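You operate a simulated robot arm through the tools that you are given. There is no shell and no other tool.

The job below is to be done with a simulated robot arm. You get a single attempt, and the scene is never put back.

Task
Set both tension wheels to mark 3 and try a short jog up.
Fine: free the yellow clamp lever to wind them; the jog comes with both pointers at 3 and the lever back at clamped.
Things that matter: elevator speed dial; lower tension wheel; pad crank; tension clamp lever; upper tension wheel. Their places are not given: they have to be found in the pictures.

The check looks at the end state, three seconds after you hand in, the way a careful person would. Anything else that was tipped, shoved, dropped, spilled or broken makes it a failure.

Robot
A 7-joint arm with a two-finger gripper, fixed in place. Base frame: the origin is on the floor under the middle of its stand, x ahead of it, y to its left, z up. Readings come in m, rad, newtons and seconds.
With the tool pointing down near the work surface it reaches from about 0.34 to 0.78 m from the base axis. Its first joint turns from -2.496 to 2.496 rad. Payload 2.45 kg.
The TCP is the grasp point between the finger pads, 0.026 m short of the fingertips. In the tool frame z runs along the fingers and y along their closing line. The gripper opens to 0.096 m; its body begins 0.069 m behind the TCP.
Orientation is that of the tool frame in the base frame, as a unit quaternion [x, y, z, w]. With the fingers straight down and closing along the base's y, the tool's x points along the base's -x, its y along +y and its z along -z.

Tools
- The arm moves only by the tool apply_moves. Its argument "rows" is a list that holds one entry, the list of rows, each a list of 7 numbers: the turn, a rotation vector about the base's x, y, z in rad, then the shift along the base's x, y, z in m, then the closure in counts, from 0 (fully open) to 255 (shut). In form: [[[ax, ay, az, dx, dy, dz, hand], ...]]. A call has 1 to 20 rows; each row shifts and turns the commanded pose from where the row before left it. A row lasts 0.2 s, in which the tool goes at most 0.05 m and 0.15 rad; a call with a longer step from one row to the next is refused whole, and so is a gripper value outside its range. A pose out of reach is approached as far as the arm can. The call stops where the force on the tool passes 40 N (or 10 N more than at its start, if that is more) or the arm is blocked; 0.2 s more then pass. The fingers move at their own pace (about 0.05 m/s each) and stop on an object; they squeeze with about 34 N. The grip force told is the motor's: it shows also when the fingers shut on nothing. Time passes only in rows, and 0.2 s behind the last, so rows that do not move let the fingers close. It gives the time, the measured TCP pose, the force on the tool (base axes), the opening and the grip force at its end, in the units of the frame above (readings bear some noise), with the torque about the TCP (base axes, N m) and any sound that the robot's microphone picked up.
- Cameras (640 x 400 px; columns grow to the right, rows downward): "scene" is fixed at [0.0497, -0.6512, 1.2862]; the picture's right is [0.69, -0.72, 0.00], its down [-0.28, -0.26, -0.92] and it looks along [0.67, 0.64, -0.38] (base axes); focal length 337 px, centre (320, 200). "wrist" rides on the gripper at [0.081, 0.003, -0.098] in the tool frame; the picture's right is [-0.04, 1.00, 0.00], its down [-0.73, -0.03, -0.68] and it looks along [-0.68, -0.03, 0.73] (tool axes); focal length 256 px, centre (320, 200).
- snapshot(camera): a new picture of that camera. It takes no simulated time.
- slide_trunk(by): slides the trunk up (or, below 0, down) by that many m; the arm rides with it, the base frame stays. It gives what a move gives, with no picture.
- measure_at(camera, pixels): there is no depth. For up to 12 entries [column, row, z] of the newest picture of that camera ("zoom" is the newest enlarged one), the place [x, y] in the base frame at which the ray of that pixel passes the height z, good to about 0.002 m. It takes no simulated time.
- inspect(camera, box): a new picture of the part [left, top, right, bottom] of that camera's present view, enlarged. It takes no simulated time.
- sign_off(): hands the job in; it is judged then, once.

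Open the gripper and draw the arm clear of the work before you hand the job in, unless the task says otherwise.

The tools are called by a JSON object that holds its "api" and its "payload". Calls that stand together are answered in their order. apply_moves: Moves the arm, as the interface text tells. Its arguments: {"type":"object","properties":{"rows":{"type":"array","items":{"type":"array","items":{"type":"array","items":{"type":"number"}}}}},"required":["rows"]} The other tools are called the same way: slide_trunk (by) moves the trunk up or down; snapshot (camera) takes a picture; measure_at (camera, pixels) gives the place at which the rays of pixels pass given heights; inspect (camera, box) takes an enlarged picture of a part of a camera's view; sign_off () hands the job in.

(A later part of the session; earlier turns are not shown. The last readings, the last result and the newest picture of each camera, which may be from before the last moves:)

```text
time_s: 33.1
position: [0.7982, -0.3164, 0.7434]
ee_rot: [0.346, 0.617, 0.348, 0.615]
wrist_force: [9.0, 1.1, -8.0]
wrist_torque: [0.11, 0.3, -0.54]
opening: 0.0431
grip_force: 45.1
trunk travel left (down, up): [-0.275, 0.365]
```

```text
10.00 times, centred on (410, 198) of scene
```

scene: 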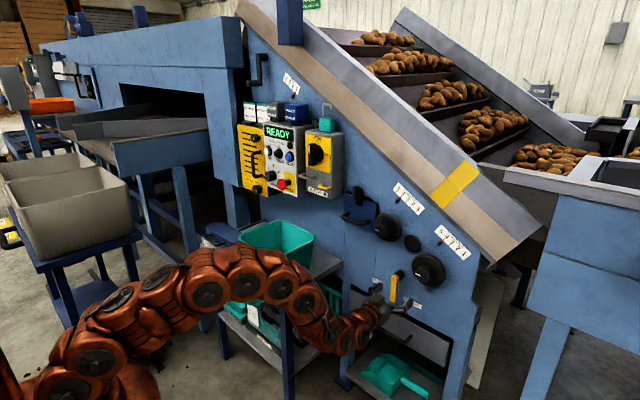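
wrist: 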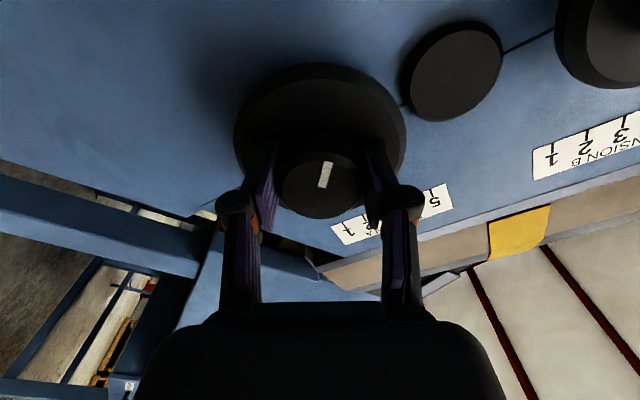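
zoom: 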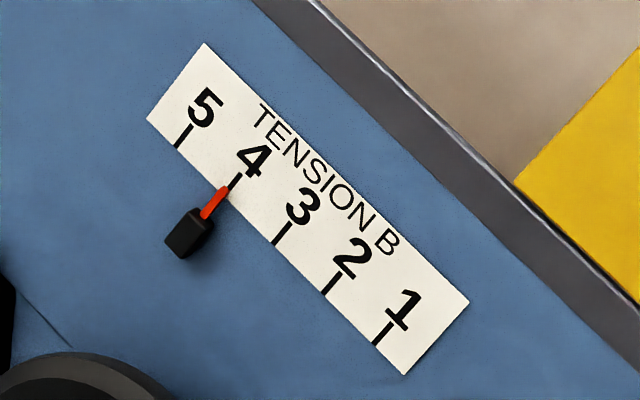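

A's pointer has moved roughly a quarter of a mark for 0.3 rad. I continue counter-clockwise another 0.6 rad in gentle steps, trimming the small loads.

{"api": "apply_moves", "payload": {"rows": [[[-0.1, 0, 0, 0.0004, 0, -0.0004, 255], [-0.1, 0, 0, 0, 0, 0, 255], [-0.1, 0, 0, 0, 0, 0, 255], [-0.1, 0, 0, 0, 0, 0, 255], [-0.1, 0, 0, 0, 0, 0, 255], [-0.1, 0, 0, 0, 0, 0, 255]]]}}

{"api": "inspect", "payload": {"camera": "scene", "box": [428, 222, 476, 262]}}

```text
time_s: 34.5
position: [0.8002, -0.3187, 0.7426]
ee_rot: [0.149, 0.692, 0.148, 0.69]
wrist_force: [-31.9, 7.3, -18.8]
wrist_torque: [0.08, -0.01, 0.1]
opening: 0.0433
grip_force: 44.8
trunk travel left (down, up): [-0.275, 0.365]
```

```text
10.00 times, centred on (452, 242) of scene
```

zoom: 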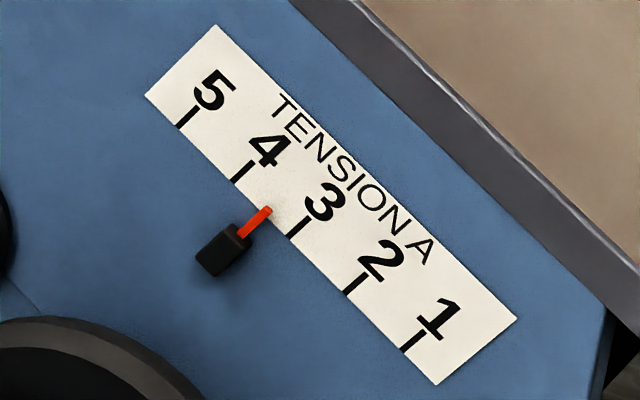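

Pointer A advanced ~0.39 mark for 0.6 rad, i.e. about a quarter turn per mark; ~0.67 rad remain. Loads are rising (-32 N in x), so I trim the position first and turn another 0.4 rad.

{"api": "apply_moves", "payload": {"rows": [[[0, 0, 0, -0.0013, 0.0003, -0.0008, 255], [0, 0, 0, 0, 0, 0, 255], [-0.1, 0, 0, 0, 0, 0, 255], [-0.1, 0, 0, 0, 0, 0, 255], [-0.1, 0, 0, 0, 0, 0, 255], [-0.1, 0, 0, 0, 0, 0, 255]]]}}

{"api": "inspect", "payload": {"camera": "scene", "box": [428, 222, 476, 262]}}

```text
time_s: 35.9
position: [0.7994, -0.319, 0.7425]
ee_rot: [0.008, 0.707, 0.009, 0.707]
wrist_force: [30.8, -22.1, -6.6]
wrist_torque: [0.14, -0.4, -0.3]
opening: 0.0432
grip_force: 44.9
trunk travel left (down, up): [-0.275, 0.365]
```

```text
10.00 times, centred on (452, 242) of scene
```

zoom: 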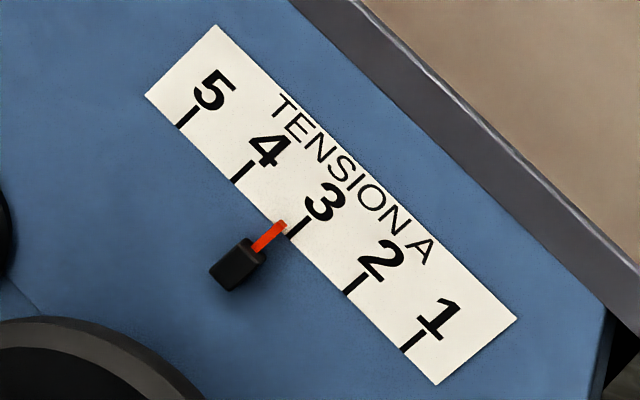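

Pointer A is ~0.15 mark short of 3 (red crossing at (279,227) vs tick at (290,238)). I trim the loads and turn 0.2 rad more.

{"api": "apply_moves", "payload": {"rows": [[[0, 0, 0, 0.0008, -0.0008, -0.0003, 255], [-0.07, 0, 0, 0, 0, 0, 255], [-0.07, 0, 0, 0, 0, 0, 255], [-0.06, 0, 0, 0, 0, 0, 255]]]}}

{"api": "inspect", "payload": {"camera": "scene", "box": [428, 222, 476, 262]}}

{"api": "inspect", "payload": {"camera": "scene", "box": [390, 240, 454, 300]}}

{"api": "snapshot", "payload": {"camera": "wrist"}}

```text
time_s: 36.9
position: [0.8, -0.3181, 0.7425]
ee_rot: [-0.062, 0.704, -0.062, 0.704]
wrist_force: [39.1, -23.5, 5.6]
wrist_torque: [0.14, 0.05, -0.4]
opening: 0.0431
grip_force: 44.5
trunk travel left (down, up): [-0.275, 0.365]
```

```text
10.00 times, centred on (452, 242) of scene
```

zoom: 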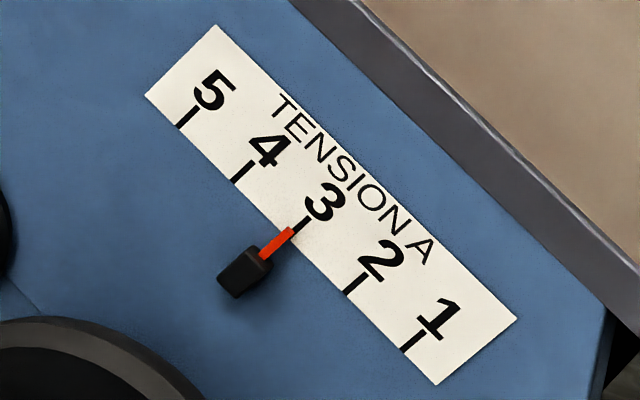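

```text
6.67 times, centred on (422, 270) of scene
```

zoom: 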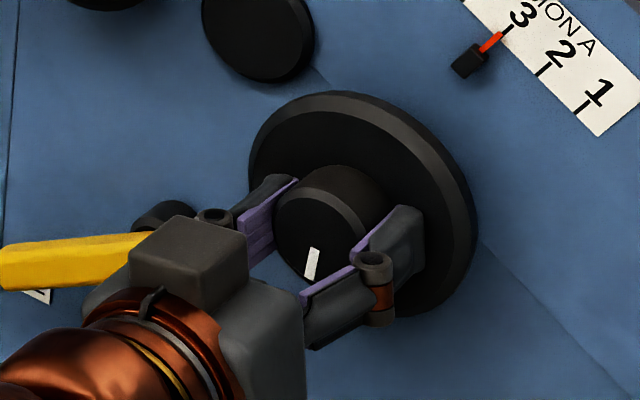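

```text
taken
```

wrist: 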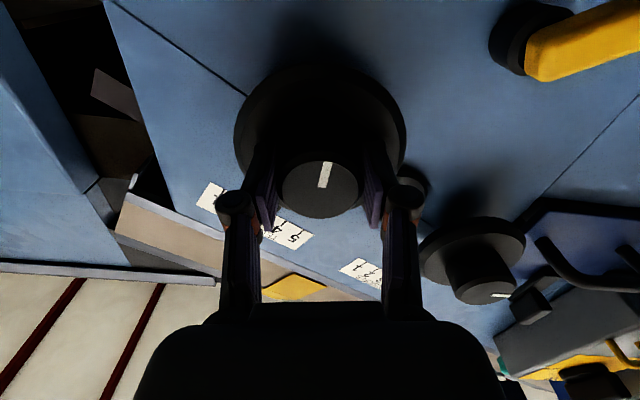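

Pointer A is now ~0.06 mark short (crossing (286,234) vs tick 3 at (290,238)); its total turn is 1.50 rad of about 1.57. I trim the x/y loads and turn a final 0.08 rad.

{"api": "apply_moves", "payload": {"rows": [[[0, 0, 0, 0.0012, -0.0008, 0.0002, 255], [-0.04, 0, 0, 0, 0, 0, 255], [-0.04, 0, 0, 0, 0, 0, 255]]]}}

{"api": "inspect", "payload": {"camera": "scene", "box": [428, 222, 476, 262]}}

```text
time_s: 37.7
position: [0.7986, -0.32, 0.7429]
ee_rot: [-0.091, 0.702, -0.09, 0.7]
wrist_force: [7.3, -13.6, -0.8]
wrist_torque: [0.12, -0.69, 0.04]
opening: 0.0434
grip_force: 45.3
trunk travel left (down, up): [-0.275, 0.365]
```

```text
10.00 times, centred on (452, 242) of scene
```

zoom: 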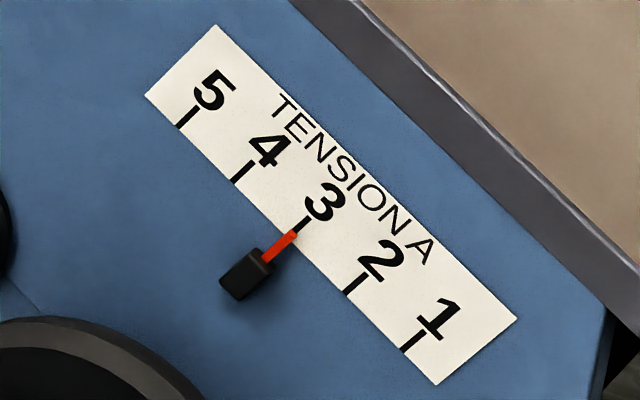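

The red pointer now meets tick 3 at (290,238). I release the knob, withdraw along -x, and check both cameras.

{"api": "apply_moves", "payload": {"rows": [[[0, 0, 0, 0, 0, 0, 60], [0, 0, 0, 0, 0, 0, 60], [0, 0, 0, 0, 0, 0, 60], [0, 0, 0, -0.02, 0, 0, 60], [0, 0, 0, -0.03, 0, 0, 60], [0, 0, 0, -0.03, 0, 0, 60]]]}}

{"api": "inspect", "payload": {"camera": "scene", "box": [428, 222, 476, 262]}}

{"api": "inspect", "payload": {"camera": "scene", "box": [350, 180, 470, 300]}}

{"api": "snapshot", "payload": {"camera": "wrist"}}

```text
time_s: 39.1
position: [0.7173, -0.3195, 0.7414]
ee_rot: [-0.09, 0.701, -0.09, 0.701]
wrist_force: [-0.6, 0.2, -1.2]
wrist_torque: [-0.03, 0.0, -0.01]
opening: 0.0737
grip_force: 0.0
trunk travel left (down, up): [-0.275, 0.365]
```

```text
10.00 times, centred on (452, 242) of scene
```

zoom: 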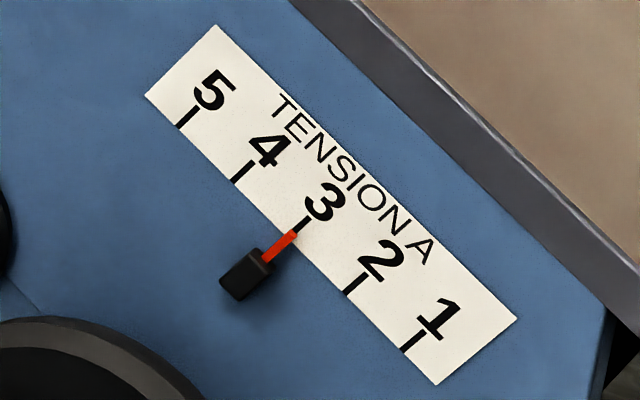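

```text
3.33 times, centred on (410, 240) of scene
```

zoom: 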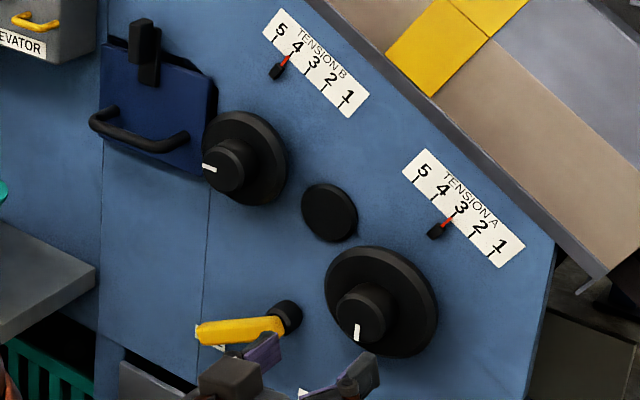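

```text
taken
```

wrist: 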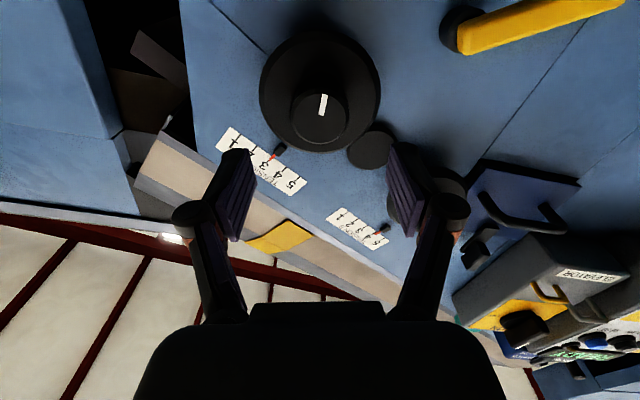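

Pointer A stays on 3 after release, mark line pointing down. I now move to wheel B (y≈-0.178, z≈0.830), staying at x≈0.717 and rolling back to R≈1.45 so there is room to wind counter-clockwise again.

{"api": "apply_moves", "payload": {"rows": [[[0.142, 0, 0, 0, 0.0118, 0.0074, 60], [0.142, 0, 0, 0, 0.0118, 0.0074, 60], [0.142, 0, 0, 0, 0.0118, 0.0074, 60], [0.142, 0, 0, 0, 0.0118, 0.0074, 60], [0.142, 0, 0, 0, 0.0118, 0.0074, 60], [0.142, 0, 0, 0, 0.0118, 0.0074, 60], [0.142, 0, 0, 0, 0.0118, 0.0074, 60], [0.142, 0, 0, 0, 0.0118, 0.0074, 60], [0.142, 0, 0, 0, 0.0118, 0.0074, 60], [0.142, 0, 0, 0, 0.0118, 0.0074, 60], [0.142, 0, 0, 0, 0.0118, 0.0074, 60], [0.142, 0, 0, 0, 0.0118, 0.0074, 60]]]}}

{"api": "snapshot", "payload": {"camera": "wrist"}}

{"api": "snapshot", "payload": {"camera": "scene"}}

```text
time_s: 41.7
position: [0.7214, -0.1773, 0.8308]
ee_rot: [0.469, 0.529, 0.47, 0.529]
wrist_force: [0.1, -0.1, 0.1]
wrist_torque: [0.02, 0.01, 0.0]
opening: 0.0733
grip_force: 0.0
trunk travel left (down, up): [-0.275, 0.365]
```

```text
taken
```

wrist: 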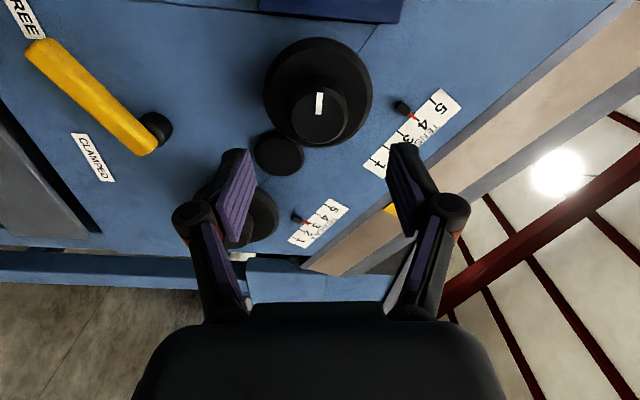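

```text
taken
```

scene: 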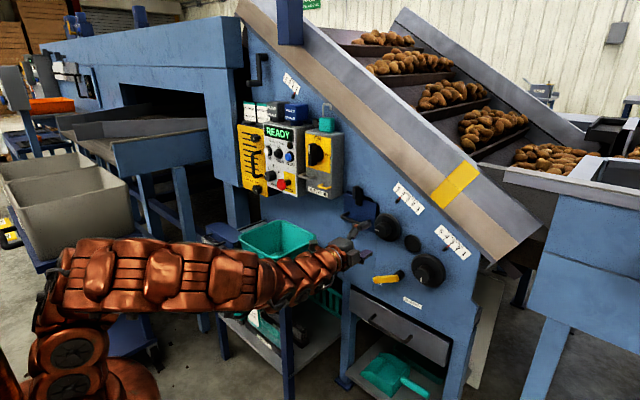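

Knob B's face centre (wrist (320,116)) computes to y≈-0.177, z≈0.830, right ahead of the TCP. I advance to x≈0.80 around the knob.

{"api": "apply_moves", "payload": {"rows": [[[0, 0, 0, 0.02, 0, -0.001, 60], [0, 0, 0, 0.02, 0, 0, 60], [0, 0, 0, 0.02, 0, 0, 60], [0, 0, 0, 0.012, 0, 0, 60], [0, 0, 0, 0.006, 0, 0, 60]]]}}

{"api": "snapshot", "payload": {"camera": "wrist"}}

{"api": "inspect", "payload": {"camera": "scene", "box": [350, 180, 470, 300]}}

```text
time_s: 42.9
position: [0.7972, -0.1775, 0.83]
ee_rot: [0.467, 0.531, 0.469, 0.53]
wrist_force: [-0.6, 0.9, -0.1]
wrist_torque: [0.0, 0.01, -0.01]
opening: 0.0734
grip_force: 0.0
trunk travel left (down, up): [-0.275, 0.365]
```

```text
taken
```

wrist: 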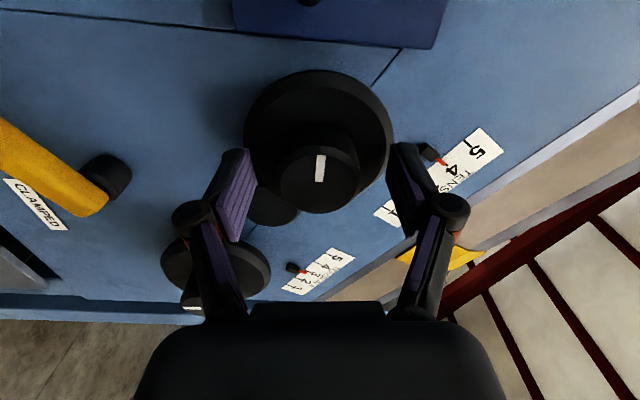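

```text
3.33 times, centred on (410, 240) of scene
```

zoom: 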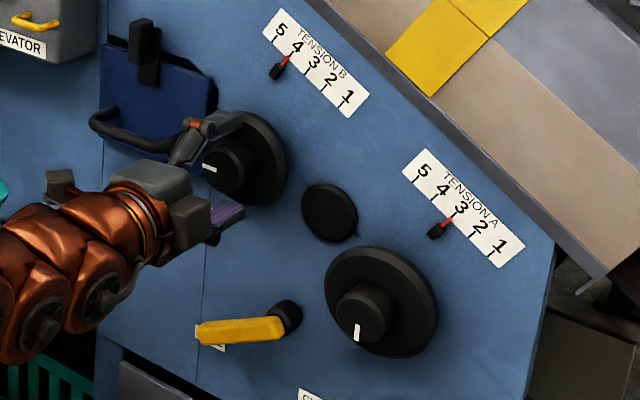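

Pads straddle knob B (face at (319,183) between the fingers). I close on it and read the forces.

{"api": "apply_moves", "payload": {"rows": [[[0, 0, 0, 0.001, 0, 0, 255], [0, 0, 0, 0, 0, 0, 255], [0, 0, 0, 0, 0, 0, 255], [0, 0, 0, 0, 0, 0, 255], [0, 0, 0, 0, 0, 0, 255]]]}}

{"api": "inspect", "payload": {"camera": "scene", "box": [386, 178, 434, 218]}}

```text
time_s: 44.1
position: [0.7986, -0.1768, 0.8292]
ee_rot: [0.468, 0.53, 0.469, 0.529]
wrist_force: [-4.5, -0.2, -5.4]
wrist_torque: [-0.04, 0.07, -0.15]
opening: 0.0433
grip_force: 45.0
trunk travel left (down, up): [-0.275, 0.365]
```

```text
10.00 times, centred on (410, 198) of scene
```

zoom: 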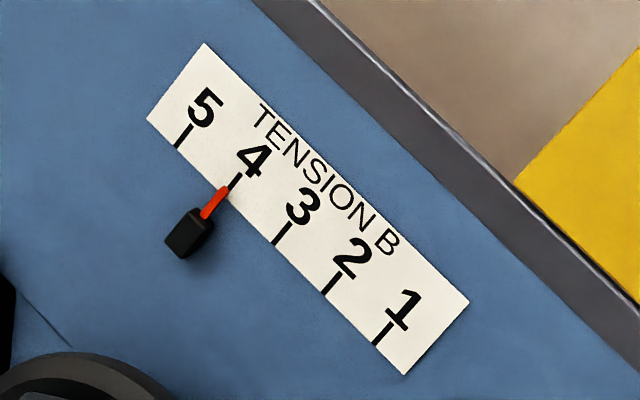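

Low loads on the grip. I turn wheel B counter-clockwise by 0.5 rad.

{"api": "apply_moves", "payload": {"rows": [[[-0.1, 0, 0, -0.0002, 0, -0.0003, 255], [-0.1, 0, 0, 0, 0, 0, 255], [-0.1, 0, 0, 0, 0, 0, 255], [-0.1, 0, 0, 0, 0, 0, 255], [-0.1, 0, 0, 0, 0, 0, 255]]]}}

{"api": "inspect", "payload": {"camera": "scene", "box": [386, 178, 434, 218]}}

```text
time_s: 45.3
position: [0.7983, -0.1769, 0.8292]
ee_rot: [0.323, 0.63, 0.323, 0.628]
wrist_force: [-5.8, -5.3, -11.3]
wrist_torque: [0.09, 0.63, 0.17]
opening: 0.0432
grip_force: 45.1
trunk travel left (down, up): [-0.275, 0.365]
```

```text
10.00 times, centred on (410, 198) of scene
```

zoom: 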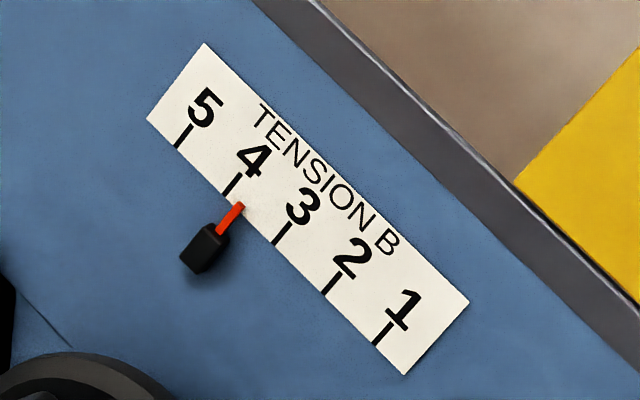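

Pointer B moved about 0.3 mark toward 3. I trim z slightly and continue another 0.5 rad.

{"api": "apply_moves", "payload": {"rows": [[[-0.1, 0, 0, -0.0003, -0.0002, -0.0005, 255], [-0.1, 0, 0, 0, 0, 0, 255], [-0.1, 0, 0, 0, 0, 0, 255], [-0.1, 0, 0, 0, 0, 0, 255], [-0.1, 0, 0, 0, 0, 0, 255]]]}}

{"api": "inspect", "payload": {"camera": "scene", "box": [386, 178, 434, 218]}}

```text
time_s: 46.5
position: [0.7988, -0.1768, 0.8292]
ee_rot: [0.155, 0.69, 0.157, 0.689]
wrist_force: [-1.7, -4.6, -11.2]
wrist_torque: [0.1, -0.38, -0.4]
opening: 0.0434
grip_force: 45.0
trunk travel left (down, up): [-0.275, 0.365]
```

```text
10.00 times, centred on (410, 198) of scene
```

zoom: 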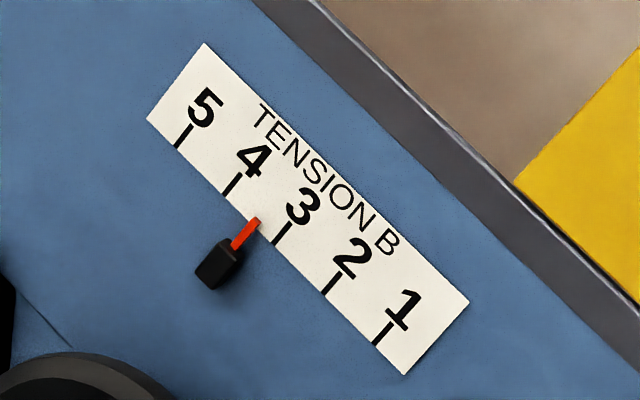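

About 0.64 mark done with loads still low. I turn another 0.45 rad.

{"api": "apply_moves", "payload": {"rows": [[[-0.1, 0, 0, 0, -0.0002, -0.0005, 255], [-0.1, 0, 0, 0, 0, 0, 255], [-0.1, 0, 0, 0, 0, 0, 255], [-0.1, 0, 0, 0, 0, 0, 255], [-0.05, 0, 0, 0, 0, 0, 255]]]}}

{"api": "inspect", "payload": {"camera": "scene", "box": [386, 178, 434, 218]}}

```text
time_s: 47.7
position: [0.7981, -0.1773, 0.8305]
ee_rot: [-0.002, 0.708, -0.001, 0.707]
wrist_force: [13.7, -4.2, -0.1]
wrist_torque: [0.04, 0.76, -0.17]
opening: 0.0434
grip_force: 45.3
trunk travel left (down, up): [-0.275, 0.365]
```

```text
10.00 times, centred on (410, 198) of scene
```

zoom: 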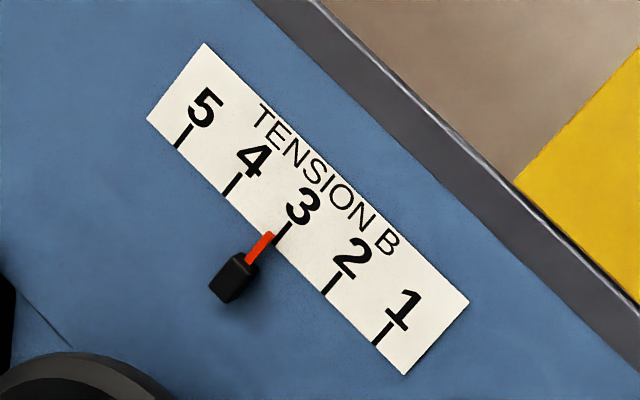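

Pointer B has moved ~0.92 mark; about 0.12 rad remains to match a full quarter turn. I finish it.

{"api": "apply_moves", "payload": {"rows": [[[-0.06, 0, 0, 0.0003, 0, 0, 255], [-0.06, 0, 0, 0, 0, 0, 255], [0, 0, 0, 0, 0, 0, 255]]]}}

{"api": "inspect", "payload": {"camera": "scene", "box": [386, 178, 434, 218]}}

```text
time_s: 48.5
position: [0.7993, -0.1768, 0.8307]
ee_rot: [-0.043, 0.706, -0.043, 0.706]
wrist_force: [0.1, 0.4, -0.1]
wrist_torque: [-0.1, -0.53, 0.21]
opening: 0.0432
grip_force: 44.9
trunk travel left (down, up): [-0.275, 0.365]
```

```text
10.00 times, centred on (410, 198) of scene
```

zoom: 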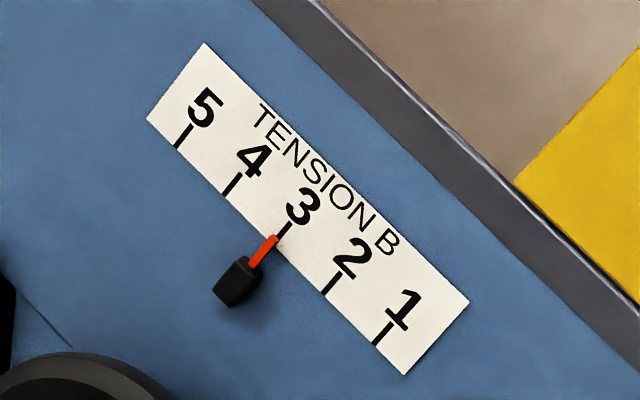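

Pointer B has shifted by one full tick spacing (tip (226,188)→(276,236)), so it reads 3. I open modestly and withdraw.

{"api": "apply_moves", "payload": {"rows": [[[0, 0, 0, 0, 0, 0, 95], [0, 0, 0, 0, 0, 0, 95], [0, 0, 0, -0.015, 0, 0, 95], [0, 0, 0, -0.03, 0, 0, 95], [0, 0, 0, -0.04, 0, 0, 60], [0, 0, 0, -0.04, 0, 0, 60]]]}}

{"api": "inspect", "payload": {"camera": "scene", "box": [350, 180, 470, 300]}}

{"api": "snapshot", "payload": {"camera": "wrist"}}

```text
time_s: 49.9
position: [0.6722, -0.179, 0.8299]
ee_rot: [-0.045, 0.706, -0.042, 0.705]
wrist_force: [0.3, -0.2, -0.5]
wrist_torque: [0.0, 0.02, 0.0]
opening: 0.0739
grip_force: 0.0
trunk travel left (down, up): [-0.275, 0.365]
```

```text
3.33 times, centred on (410, 240) of scene
```

zoom: 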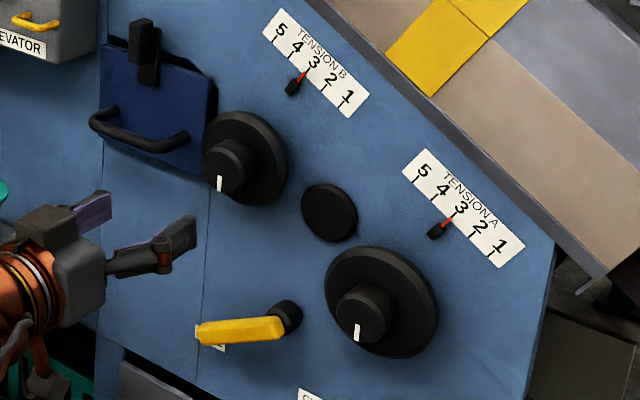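

```text
taken
```

wrist: 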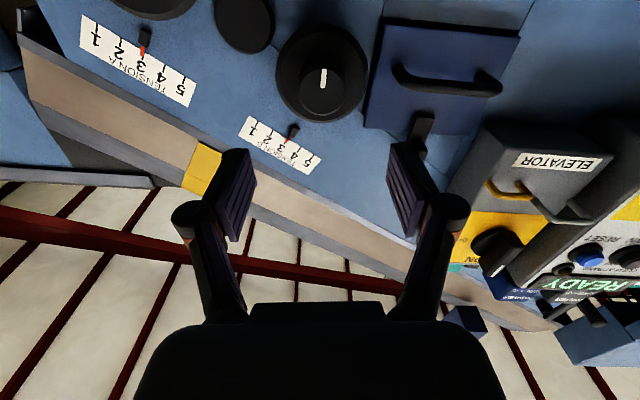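

Both knob marks point down and both pointers look to be at 3. I check the wrist view enlargement for the scales.

{"api": "inspect", "payload": {"camera": "wrist", "box": [70, 0, 330, 180]}}

{"api": "inspect", "payload": {"camera": "scene", "box": [428, 222, 476, 262]}}

```text
2.22 times, centred on (200, 90) of wrist
```

zoom: 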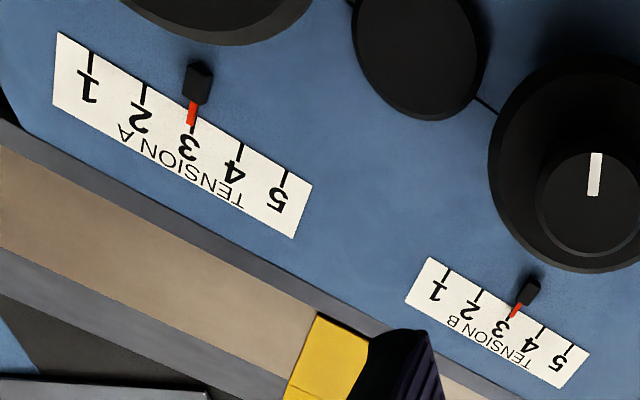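

```text
10.00 times, centred on (452, 242) of scene
```

zoom: 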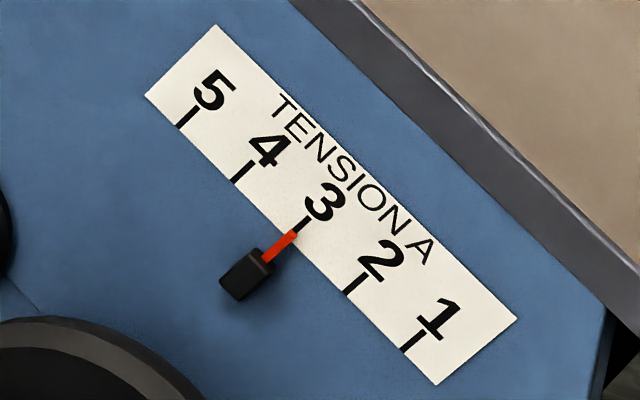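

Both scales confirm pointers at 3 from two views. Now I bring the hand in front of the lever (at about 60° toward FREE), rolling to R≈1.05, still back at x≈0.70.

{"api": "apply_moves", "payload": {"rows": [[[0.146, 0, 0, 0.0035, 0.0008, -0.0226, 60], [0.146, 0, 0, 0.0035, 0.0008, -0.0226, 60], [0.146, 0, 0, 0.0035, 0.0008, -0.0226, 60], [0.146, 0, 0, 0.0035, 0.0008, -0.0226, 60], [0.146, 0, 0, 0.0035, 0.0008, -0.0226, 60], [0.146, 0, 0, 0.0035, 0.0008, -0.0226, 60], [0.146, 0, 0, 0.0035, 0.0008, -0.0226, 60], [0.146, 0, 0, 0.0035, 0.0008, -0.0226, 60]]]}}

{"api": "snapshot", "payload": {"camera": "wrist"}}

{"api": "inspect", "payload": {"camera": "scene", "box": [350, 220, 450, 320]}}

```text
time_s: 51.7
position: [0.6994, -0.1714, 0.6482]
ee_rot: [0.354, 0.612, 0.354, 0.612]
wrist_force: [-0.3, 0.4, -0.1]
wrist_torque: [0.01, 0.01, 0.01]
opening: 0.0734
grip_force: 0.1
trunk travel left (down, up): [-0.275, 0.365]
```

```text
taken
```

wrist: 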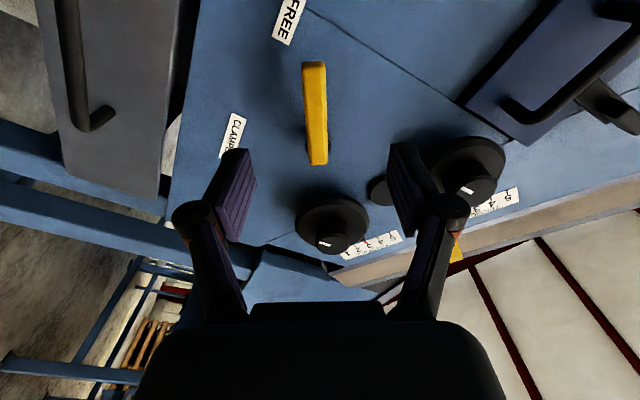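

```text
4.00 times, centred on (400, 270) of scene
```

zoom: 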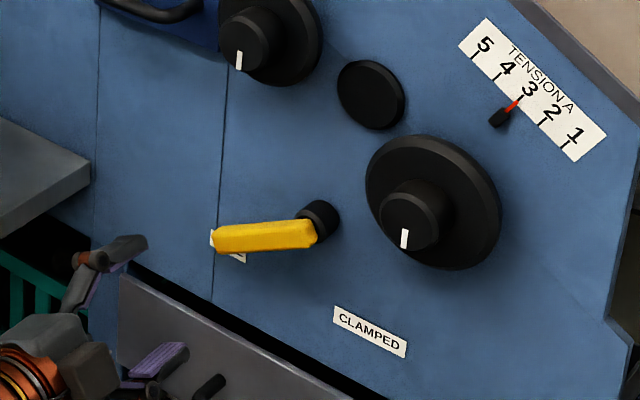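

The lever lines up with the tool axis in the wrist view ((315,65)–(318,163)), confirming ~60°. I advance to x≈0.822 with the fingers on both sides of it.

{"api": "apply_moves", "payload": {"rows": [[[0, 0, 0, 0.03, -0.001, -0.001, 60], [0, 0, 0, 0.03, -0.001, -0.001, 60], [0, 0, 0, 0.03, 0, 0, 60], [0, 0, 0, 0.02, 0, 0, 60], [0, 0, 0, 0.012, 0, 0, 60]]]}}

{"api": "snapshot", "payload": {"camera": "wrist"}}

{"api": "inspect", "payload": {"camera": "scene", "box": [350, 220, 450, 320]}}

```text
time_s: 52.9
position: [0.824, -0.1739, 0.6468]
ee_rot: [0.353, 0.612, 0.354, 0.613]
wrist_force: [-0.5, 1.0, 0.4]
wrist_torque: [0.04, 0.01, -0.02]
opening: 0.0734
grip_force: 0.0
trunk travel left (down, up): [-0.275, 0.365]
```

```text
taken
```

wrist: 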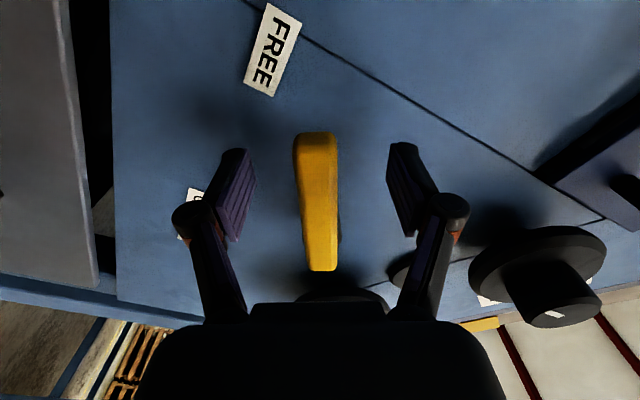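

```text
4.00 times, centred on (400, 270) of scene
```

zoom: 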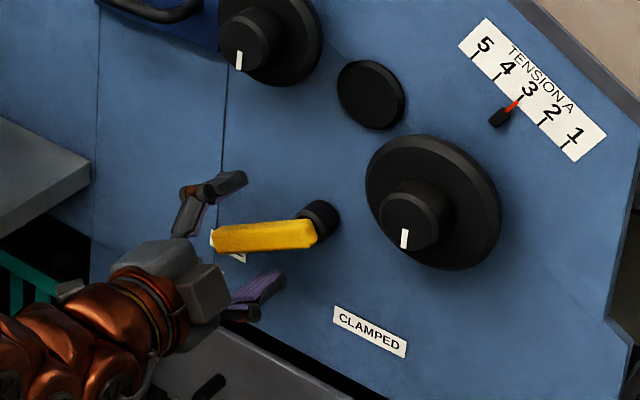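

The lever sits between the open fingers. I narrow them to a loose fork (180) and swing the lever back toward CLAMPED along the same arc, first about 0.58 rad.

{"api": "apply_moves", "payload": {"rows": [[[0, 0, 0, -0.001, 0, 0, 180], [0, 0, 0, 0, 0, 0, 180], [0, 0, 0, 0, 0, 0, 180], [-0.1163, 0, 0, 0, -0.0038, -0.0058, 180], [-0.1163, 0, 0, 0, -0.0045, -0.0054, 180], [-0.1163, 0, 0, 0, -0.0051, -0.0048, 180], [-0.1163, 0, 0, 0, -0.0056, -0.0042, 180], [-0.1163, 0, 0, 0, -0.006, -0.0035, 180]]]}}

{"api": "inspect", "payload": {"camera": "scene", "box": [350, 220, 450, 320]}}

```text
time_s: 54.7
position: [0.8222, -0.1984, 0.6226]
ee_rot: [0.163, 0.689, 0.162, 0.688]
wrist_force: [0.5, 0.4, -0.4]
wrist_torque: [-0.02, -0.02, -0.07]
opening: 0.0288
grip_force: 0.1
trunk travel left (down, up): [-0.275, 0.365]
```

```text
4.00 times, centred on (400, 270) of scene
```

zoom: 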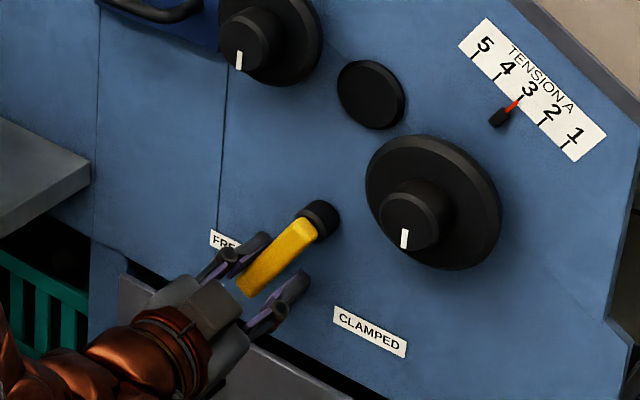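

The lever follows with almost no load. I continue the arc down to vertical (R≈0).

{"api": "apply_moves", "payload": {"rows": [[[-0.1163, 0, 0, 0, -0.0064, -0.0028, 180], [-0.1163, 0, 0, 0, -0.0067, -0.002, 180], [-0.1163, 0, 0, 0, -0.0069, -0.0012, 180], [-0.1163, 0, 0, 0, -0.007, -0.0004, 180]]]}}

{"api": "inspect", "payload": {"camera": "scene", "box": [350, 220, 450, 320]}}

{"api": "snapshot", "payload": {"camera": "wrist"}}

```text
time_s: 55.7
position: [0.8226, -0.2247, 0.6144]
ee_rot: [0.0, 0.707, 0.0, 0.707]
wrist_force: [-0.4, 0.8, 0.3]
wrist_torque: [-0.03, -0.01, 0.0]
opening: 0.028
grip_force: 0.0
trunk travel left (down, up): [-0.275, 0.365]
```

```text
4.00 times, centred on (400, 270) of scene
```

zoom: 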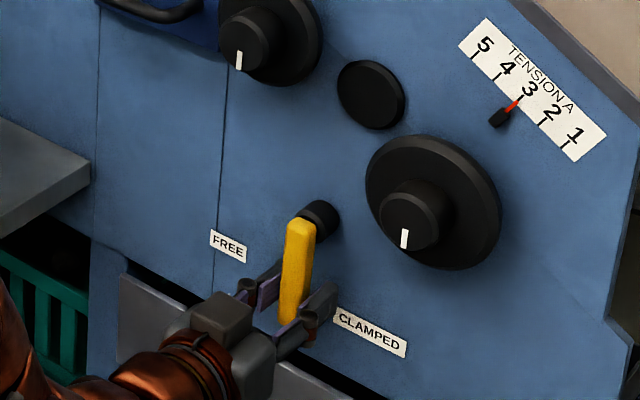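

```text
taken
```

wrist: 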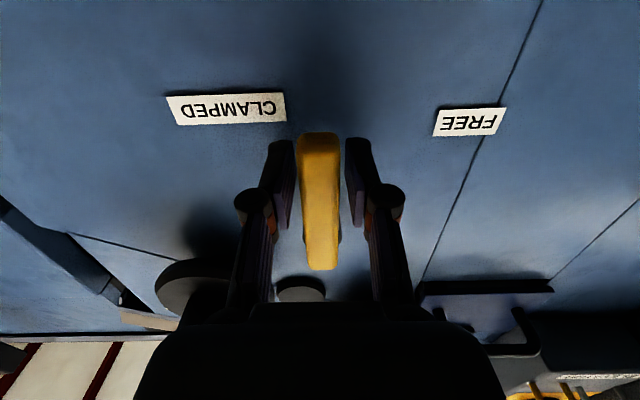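

The lever is nearly vertical with no load. I push a few more millimetres toward CLAMPED to seat it against its stop.

{"api": "apply_moves", "payload": {"rows": [[[-0.04, 0, 0, 0, -0.0025, 0, 180], [-0.04, 0, 0, 0, -0.0025, 0, 180], [-0.03, 0, 0, 0, -0.002, 0, 180], [0, 0, 0, 0, 0, 0, 180]]]}}

{"api": "inspect", "payload": {"camera": "scene", "box": [350, 220, 450, 320]}}

{"api": "snapshot", "payload": {"camera": "wrist"}}

```text
time_s: 56.7
position: [0.8221, -0.2315, 0.6157]
ee_rot: [-0.04, 0.706, -0.038, 0.706]
wrist_force: [0.5, 6.5, 2.1]
wrist_torque: [0.05, -0.01, 0.04]
opening: 0.0318
grip_force: 2.7
trunk travel left (down, up): [-0.275, 0.365]
```

```text
4.00 times, centred on (400, 270) of scene
```

zoom: 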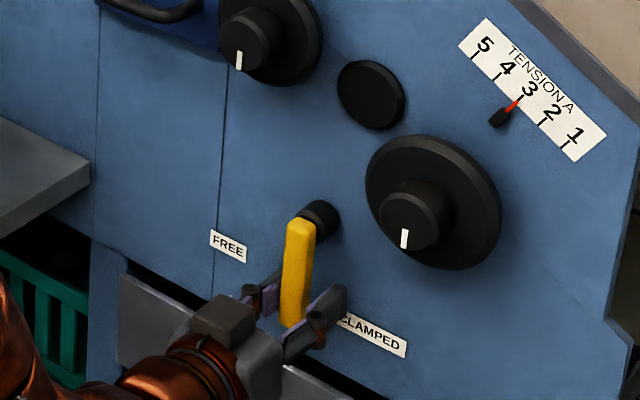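

```text
taken
```

wrist: 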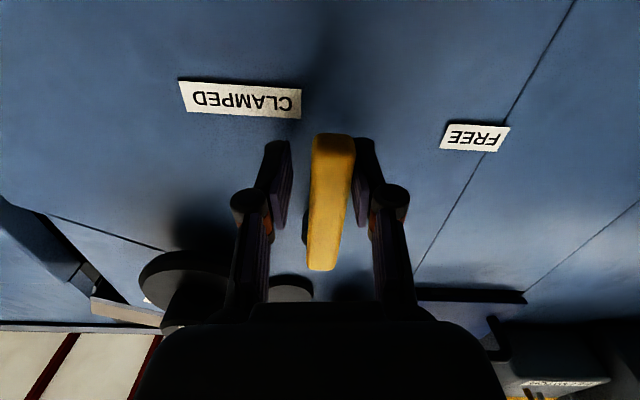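

Resistance at the vertical position and the lever's slope match its starting picture, so it is seated at CLAMPED. I open and withdraw along -x.

{"api": "apply_moves", "payload": {"rows": [[[0, 0, 0, 0, 0.002, 0, 100], [0, 0, 0, 0, 0.002, 0, 100], [0, 0, 0, -0.02, 0, 0, 100], [0, 0, 0, -0.03, 0, 0, 60], [0, 0, 0, -0.04, 0, 0, 60], [0, 0, 0, -0.04, 0, 0, 60], [0, 0, 0, -0.04, 0, 0, 60]]]}}

{"api": "inspect", "payload": {"camera": "scene", "box": [330, 170, 490, 320]}}

{"api": "inspect", "payload": {"camera": "scene", "box": [225, 90, 355, 210]}}

{"api": "snapshot", "payload": {"camera": "wrist"}}

```text
time_s: 58.3
position: [0.6527, -0.2249, 0.6143]
ee_rot: [-0.04, 0.706, -0.038, 0.706]
wrist_force: [-0.1, -0.1, -0.6]
wrist_torque: [0.04, -0.04, 0.02]
opening: 0.0735
grip_force: 0.1
trunk travel left (down, up): [-0.275, 0.365]
```

```text
2.67 times, centred on (410, 245) of scene
```

zoom: 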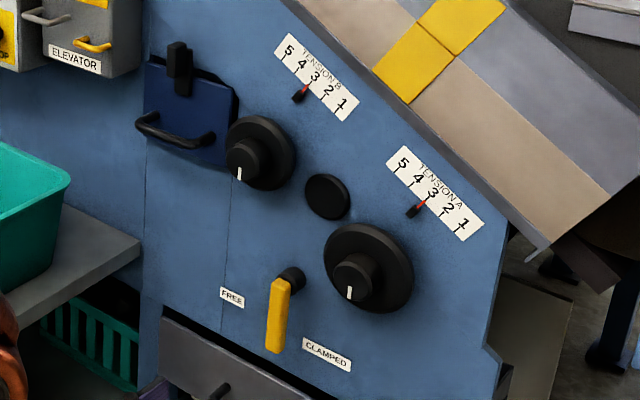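

```text
3.33 times, centred on (290, 150) of scene
```

zoom: 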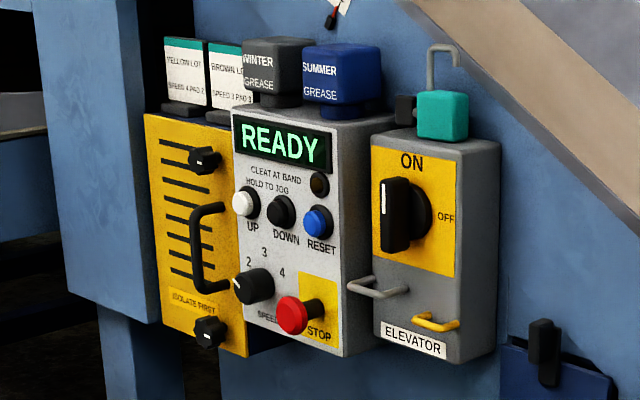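

```text
taken
```

wrist: 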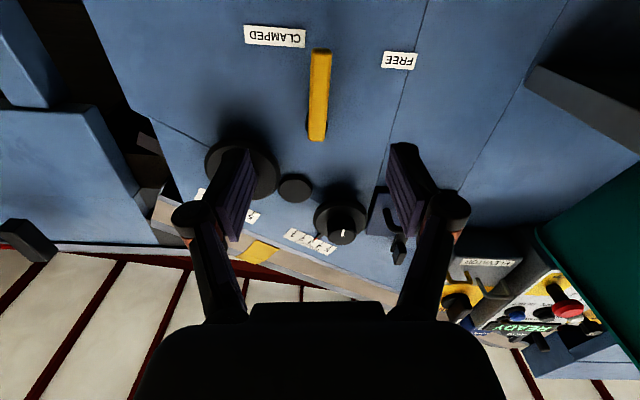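

Lever reads CLAMPED and both pointers 3; the panel still shows READY. Next is the UP button, so I retreat to x≈0.50 with the fingers closed, then raise the trunk.

{"api": "apply_moves", "payload": {"rows": [[[0.035, 0, 0, -0.03, 0, 0.01, 255], [0.035, 0, 0, -0.03, 0, 0.01, 255], [0.035, 0, 0, -0.03, 0, 0.01, 255], [0, 0, 0, -0.03, 0, 0.01, 255], [0, 0, 0, -0.03, 0, 0.01, 255]]]}}

{"api": "slide_trunk", "payload": {"by": 0.3}}

{"api": "snapshot", "payload": {"camera": "scene"}}

{"api": "snapshot", "payload": {"camera": "wrist"}}

```text
time_s: 59.5
position: [0.5189, -0.2581, 0.6499]
ee_rot: [-0.003, 0.708, -0.001, 0.706]
wrist_force: [0.6, 0.0, -0.1]
wrist_torque: [0.0, 0.04, 0.0]
opening: 0.0
grip_force: 28.8
out of reach, approached as far as the arm can: row 4, 5
trunk travel left (down, up): [-0.275, 0.365]
```

```text
time_s: 62.5
position: [0.5179, -0.2574, 0.9492]
ee_rot: [-0.001, 0.708, -0.001, 0.707]
wrist_force: [0.0, -0.4, -0.2]
wrist_torque: [0.0, -0.02, -0.02]
opening: 0.0
grip_force: 28.7
trunk travel left (down, up): [-0.575, 0.065]
```

```text
taken
```

scene: 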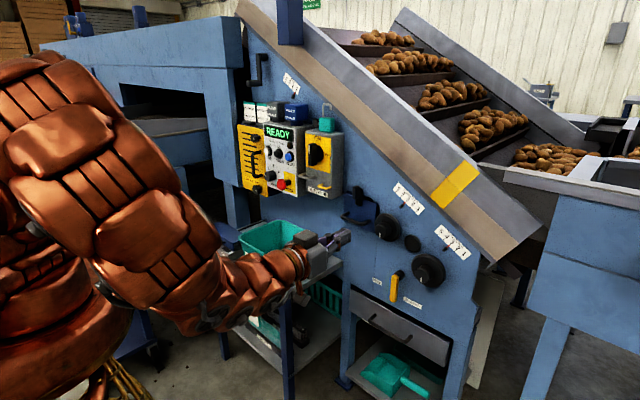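

```text
taken
```

wrist: 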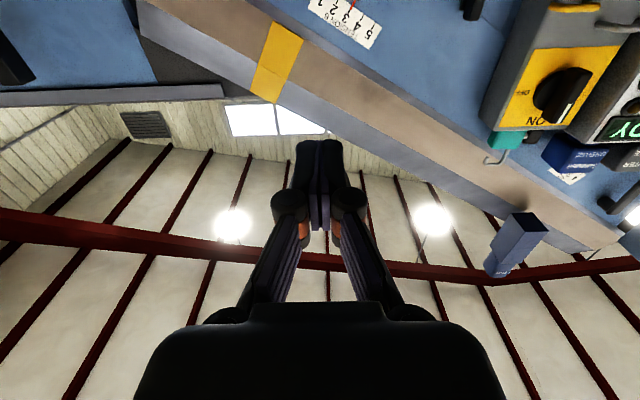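

Trunk is up with TCP z=0.949, fingers closed. I sweep left at x≈0.53–0.55 toward the front of the control box at y≈0.277, z≈0.995.

{"api": "apply_moves", "payload": {"rows": [[[0, 0, 0, 0.0027, 0.0445, 0.0038, 255], [0, 0, 0, 0.0027, 0.0445, 0.0038, 255], [0, 0, 0, 0.0027, 0.0445, 0.0038, 255], [0, 0, 0, 0.0027, 0.0445, 0.0038, 255], [0, 0, 0, 0.0027, 0.0445, 0.0038, 255], [0, 0, 0, 0.0027, 0.0445, 0.0038, 255], [0, 0, 0, 0.0027, 0.0445, 0.0038, 255], [0, 0, 0, 0.0027, 0.0445, 0.0038, 255], [0, 0, 0, 0.0027, 0.0445, 0.0038, 255], [0, 0, 0, 0.0027, 0.0445, 0.0038, 255], [0, 0, 0, 0.0027, 0.0445, 0.0038, 255], [0, 0, 0, 0.0027, 0.0445, 0.0038, 255]]]}}

{"api": "snapshot", "payload": {"camera": "scene"}}

{"api": "snapshot", "payload": {"camera": "wrist"}}

```text
time_s: 65.1
position: [0.6123, -0.0628, 0.8607]
ee_rot: [-0.002, 0.705, 0.0, 0.709]
wrist_force: [-0.3, 0.0, -0.2]
wrist_torque: [0.0, 0.0, 0.04]
opening: 0.0001
grip_force: 28.9
out of reach, approached as far as the arm can: row 1, 2, 3, 4, 5, 6, 7, 8, 9, 10, 11, 12
trunk travel left (down, up): [-0.575, 0.065]
```

```text
taken
```

scene: 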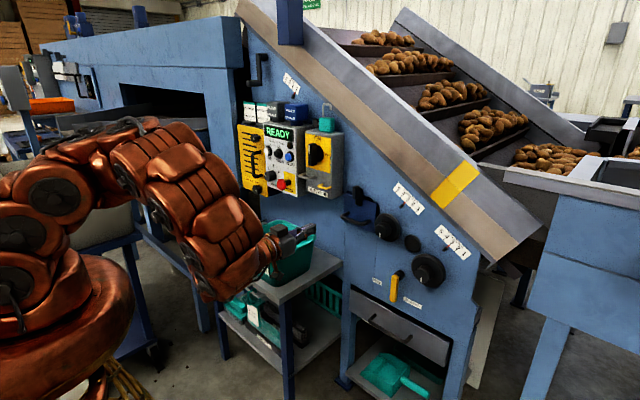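

```text
taken
```

wrist: 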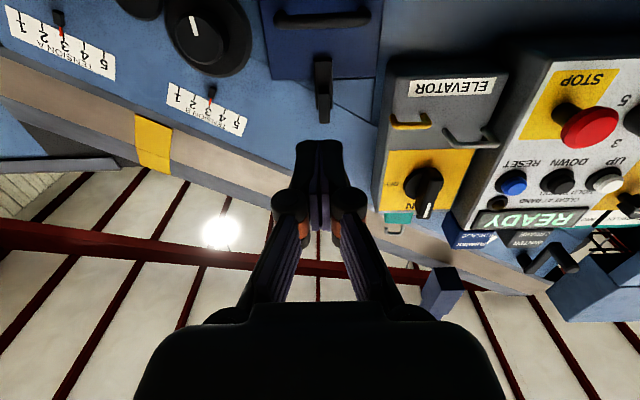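

The arm could not hold the commanded path and sagged to (0.612,-0.063,0.861), still clear of the bin with no force. I raise it straight up here first before going further left.

{"api": "apply_moves", "payload": {"rows": [[[0, 0, 0, 0, 0, 0.03, 255], [0, 0, 0, 0, 0, 0.03, 255], [0, 0, 0, 0, 0, 0.03, 255], [0, 0, 0, 0, 0, 0.03, 255]]]}}

{"api": "snapshot", "payload": {"camera": "scene"}}

```text
time_s: 66.1
position: [0.613, -0.0672, 0.86]
ee_rot: [-0.002, 0.708, -0.001, 0.707]
wrist_force: [-0.1, -0.2, -0.2]
wrist_torque: [0.03, 0.01, 0.02]
opening: 0.0
grip_force: 28.8
out of reach, approached as far as the arm can: row 1, 2, 3, 4
trunk travel left (down, up): [-0.575, 0.065]
```

```text
taken
```

scene: 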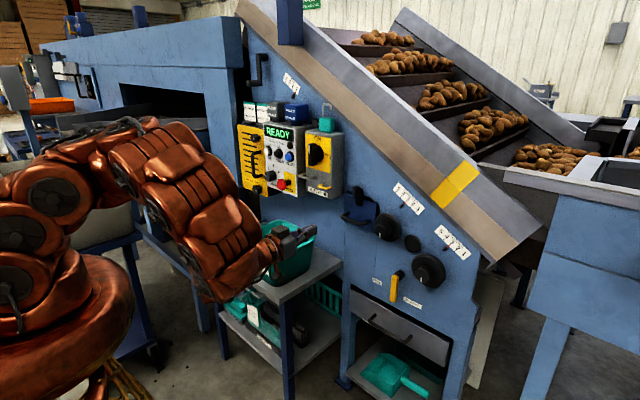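

The wrist is at a joint limit because the trunk is too high for a level tool here. I move back to y≈-0.25 (clear of the table), then lower the trunk and lift with the arm instead.

{"api": "apply_moves", "payload": {"rows": [[[0, 0, 0, 0.005, -0.045, 0, 255], [0, 0, 0, 0.005, -0.045, 0, 255], [0, 0, 0, 0.005, -0.045, 0, 255], [0, 0, 0, 0.005, -0.045, 0, 255]]]}}

```text
time_s: 67.1
position: [0.6309, -0.2452, 0.8607]
ee_rot: [-0.001, 0.707, 0.0, 0.707]
wrist_force: [0.5, 0.6, 0.5]
wrist_torque: [0.01, -0.02, -0.02]
opening: 0.0
grip_force: 28.6
trunk travel left (down, up): [-0.575, 0.065]
```

Back at (0.631,-0.245,0.861) with no load. I lower the trunk 0.25 m here, in front of the clear part of the panel.

{"api": "slide_trunk", "payload": {"by": -0.22}}

{"api": "apply_moves", "payload": {"rows": [[[0, 0, 0, 0, 0, 0.035, 255], [0, 0, 0, 0, 0, 0.035, 255], [0, 0, 0, 0, 0, 0.035, 255], [0, 0, 0, 0, 0, 0.035, 255], [0, 0, 0, 0, 0, 0.035, 255], [0, 0, 0, 0, 0, 0.035, 255], [0, 0, 0, 0, 0, 0.035, 255], [0, 0, 0, 0, 0, 0.035, 255], [0, 0, 0, 0, 0, 0.035, 255], [0, 0, 0, 0, 0, 0.035, 255]]]}}

{"api": "snapshot", "payload": {"camera": "scene"}}

```text
time_s: 69.5
position: [0.6318, -0.2447, 0.6397]
ee_rot: [-0.001, 0.708, -0.002, 0.707]
wrist_force: [0.4, -0.3, 0.1]
wrist_torque: [0.0, 0.0, 0.02]
opening: 0.0
grip_force: 28.6
trunk travel left (down, up): [-0.355, 0.285]
```

```text
time_s: 71.7
position: [0.6333, -0.2458, 0.9905]
ee_rot: [-0.001, 0.708, -0.001, 0.706]
wrist_force: [0.4, -0.5, 0.1]
wrist_torque: [-0.01, -0.04, 0.0]
opening: 0.0
grip_force: 28.2
trunk travel left (down, up): [-0.355, 0.285]
```

```text
taken
```

scene: 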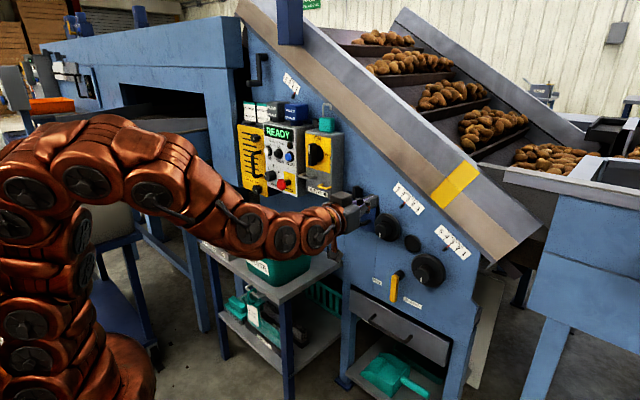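

Now TCP is at (0.633,-0.246,0.990) with a level tool. I sweep left in two stages, drawing back slightly in x.

{"api": "apply_moves", "payload": {"rows": [[[0, 0, 0, -0.004, 0.0436, 0.001, 255], [0, 0, 0, -0.004, 0.0436, 0.001, 255], [0, 0, 0, -0.004, 0.0436, 0.001, 255], [0, 0, 0, -0.004, 0.0436, 0.001, 255], [0, 0, 0, -0.004, 0.0436, 0.001, 255], [0, 0, 0, -0.004, 0.0436, 0.001, 255]]]}}

```text
time_s: 73.1
position: [0.6182, -0.0326, 1.0197]
ee_rot: [-0.001, 0.708, 0.0, 0.707]
wrist_force: [1.1, -0.4, -0.1]
wrist_torque: [-0.03, -0.01, 0.06]
opening: 0.0001
grip_force: 28.3
out of reach, approached as far as the arm can: row 4, 5, 6
trunk travel left (down, up): [-0.355, 0.285]
```

The arm is at its near-in limit around y≈0; it needs slightly more x. I continue left with x eased out to ≈0.65 (fingertips ≈0.68, still clear of the switch box).

{"api": "apply_moves", "payload": {"rows": [[[0, 0, 0, 0.03, 0, 0, 255], [0, 0, 0, 0.005, 0.04, 0, 255], [0, 0, 0, 0, 0.04, 0, 255], [0, 0, 0, 0, 0.04, 0, 255]]]}}

{"api": "snapshot", "payload": {"camera": "wrist"}}

{"api": "snapshot", "payload": {"camera": "scene"}}

```text
time_s: 74.1
position: [0.6522, 0.0867, 1.0193]
ee_rot: [-0.001, 0.707, -0.001, 0.707]
wrist_force: [-0.1, -0.4, 0.7]
wrist_torque: [0.0, 0.02, 0.0]
opening: 0.0001
grip_force: 28.3
trunk travel left (down, up): [-0.355, 0.285]
```

```text
taken
```

wrist: 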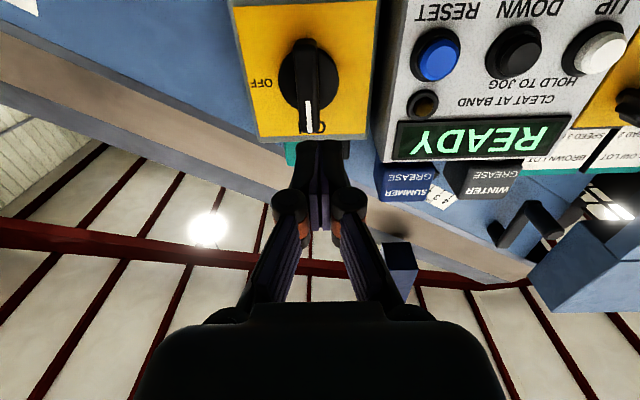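

```text
taken
```

scene: 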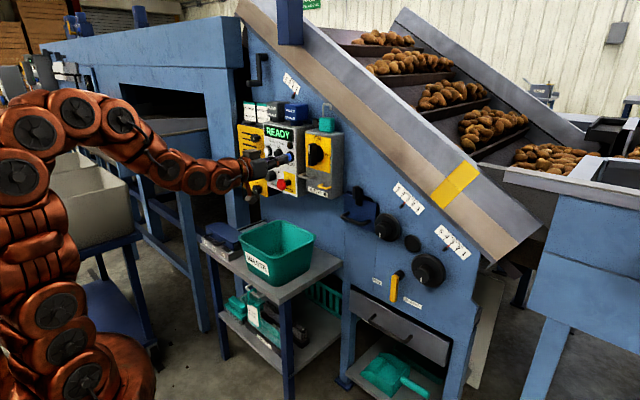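

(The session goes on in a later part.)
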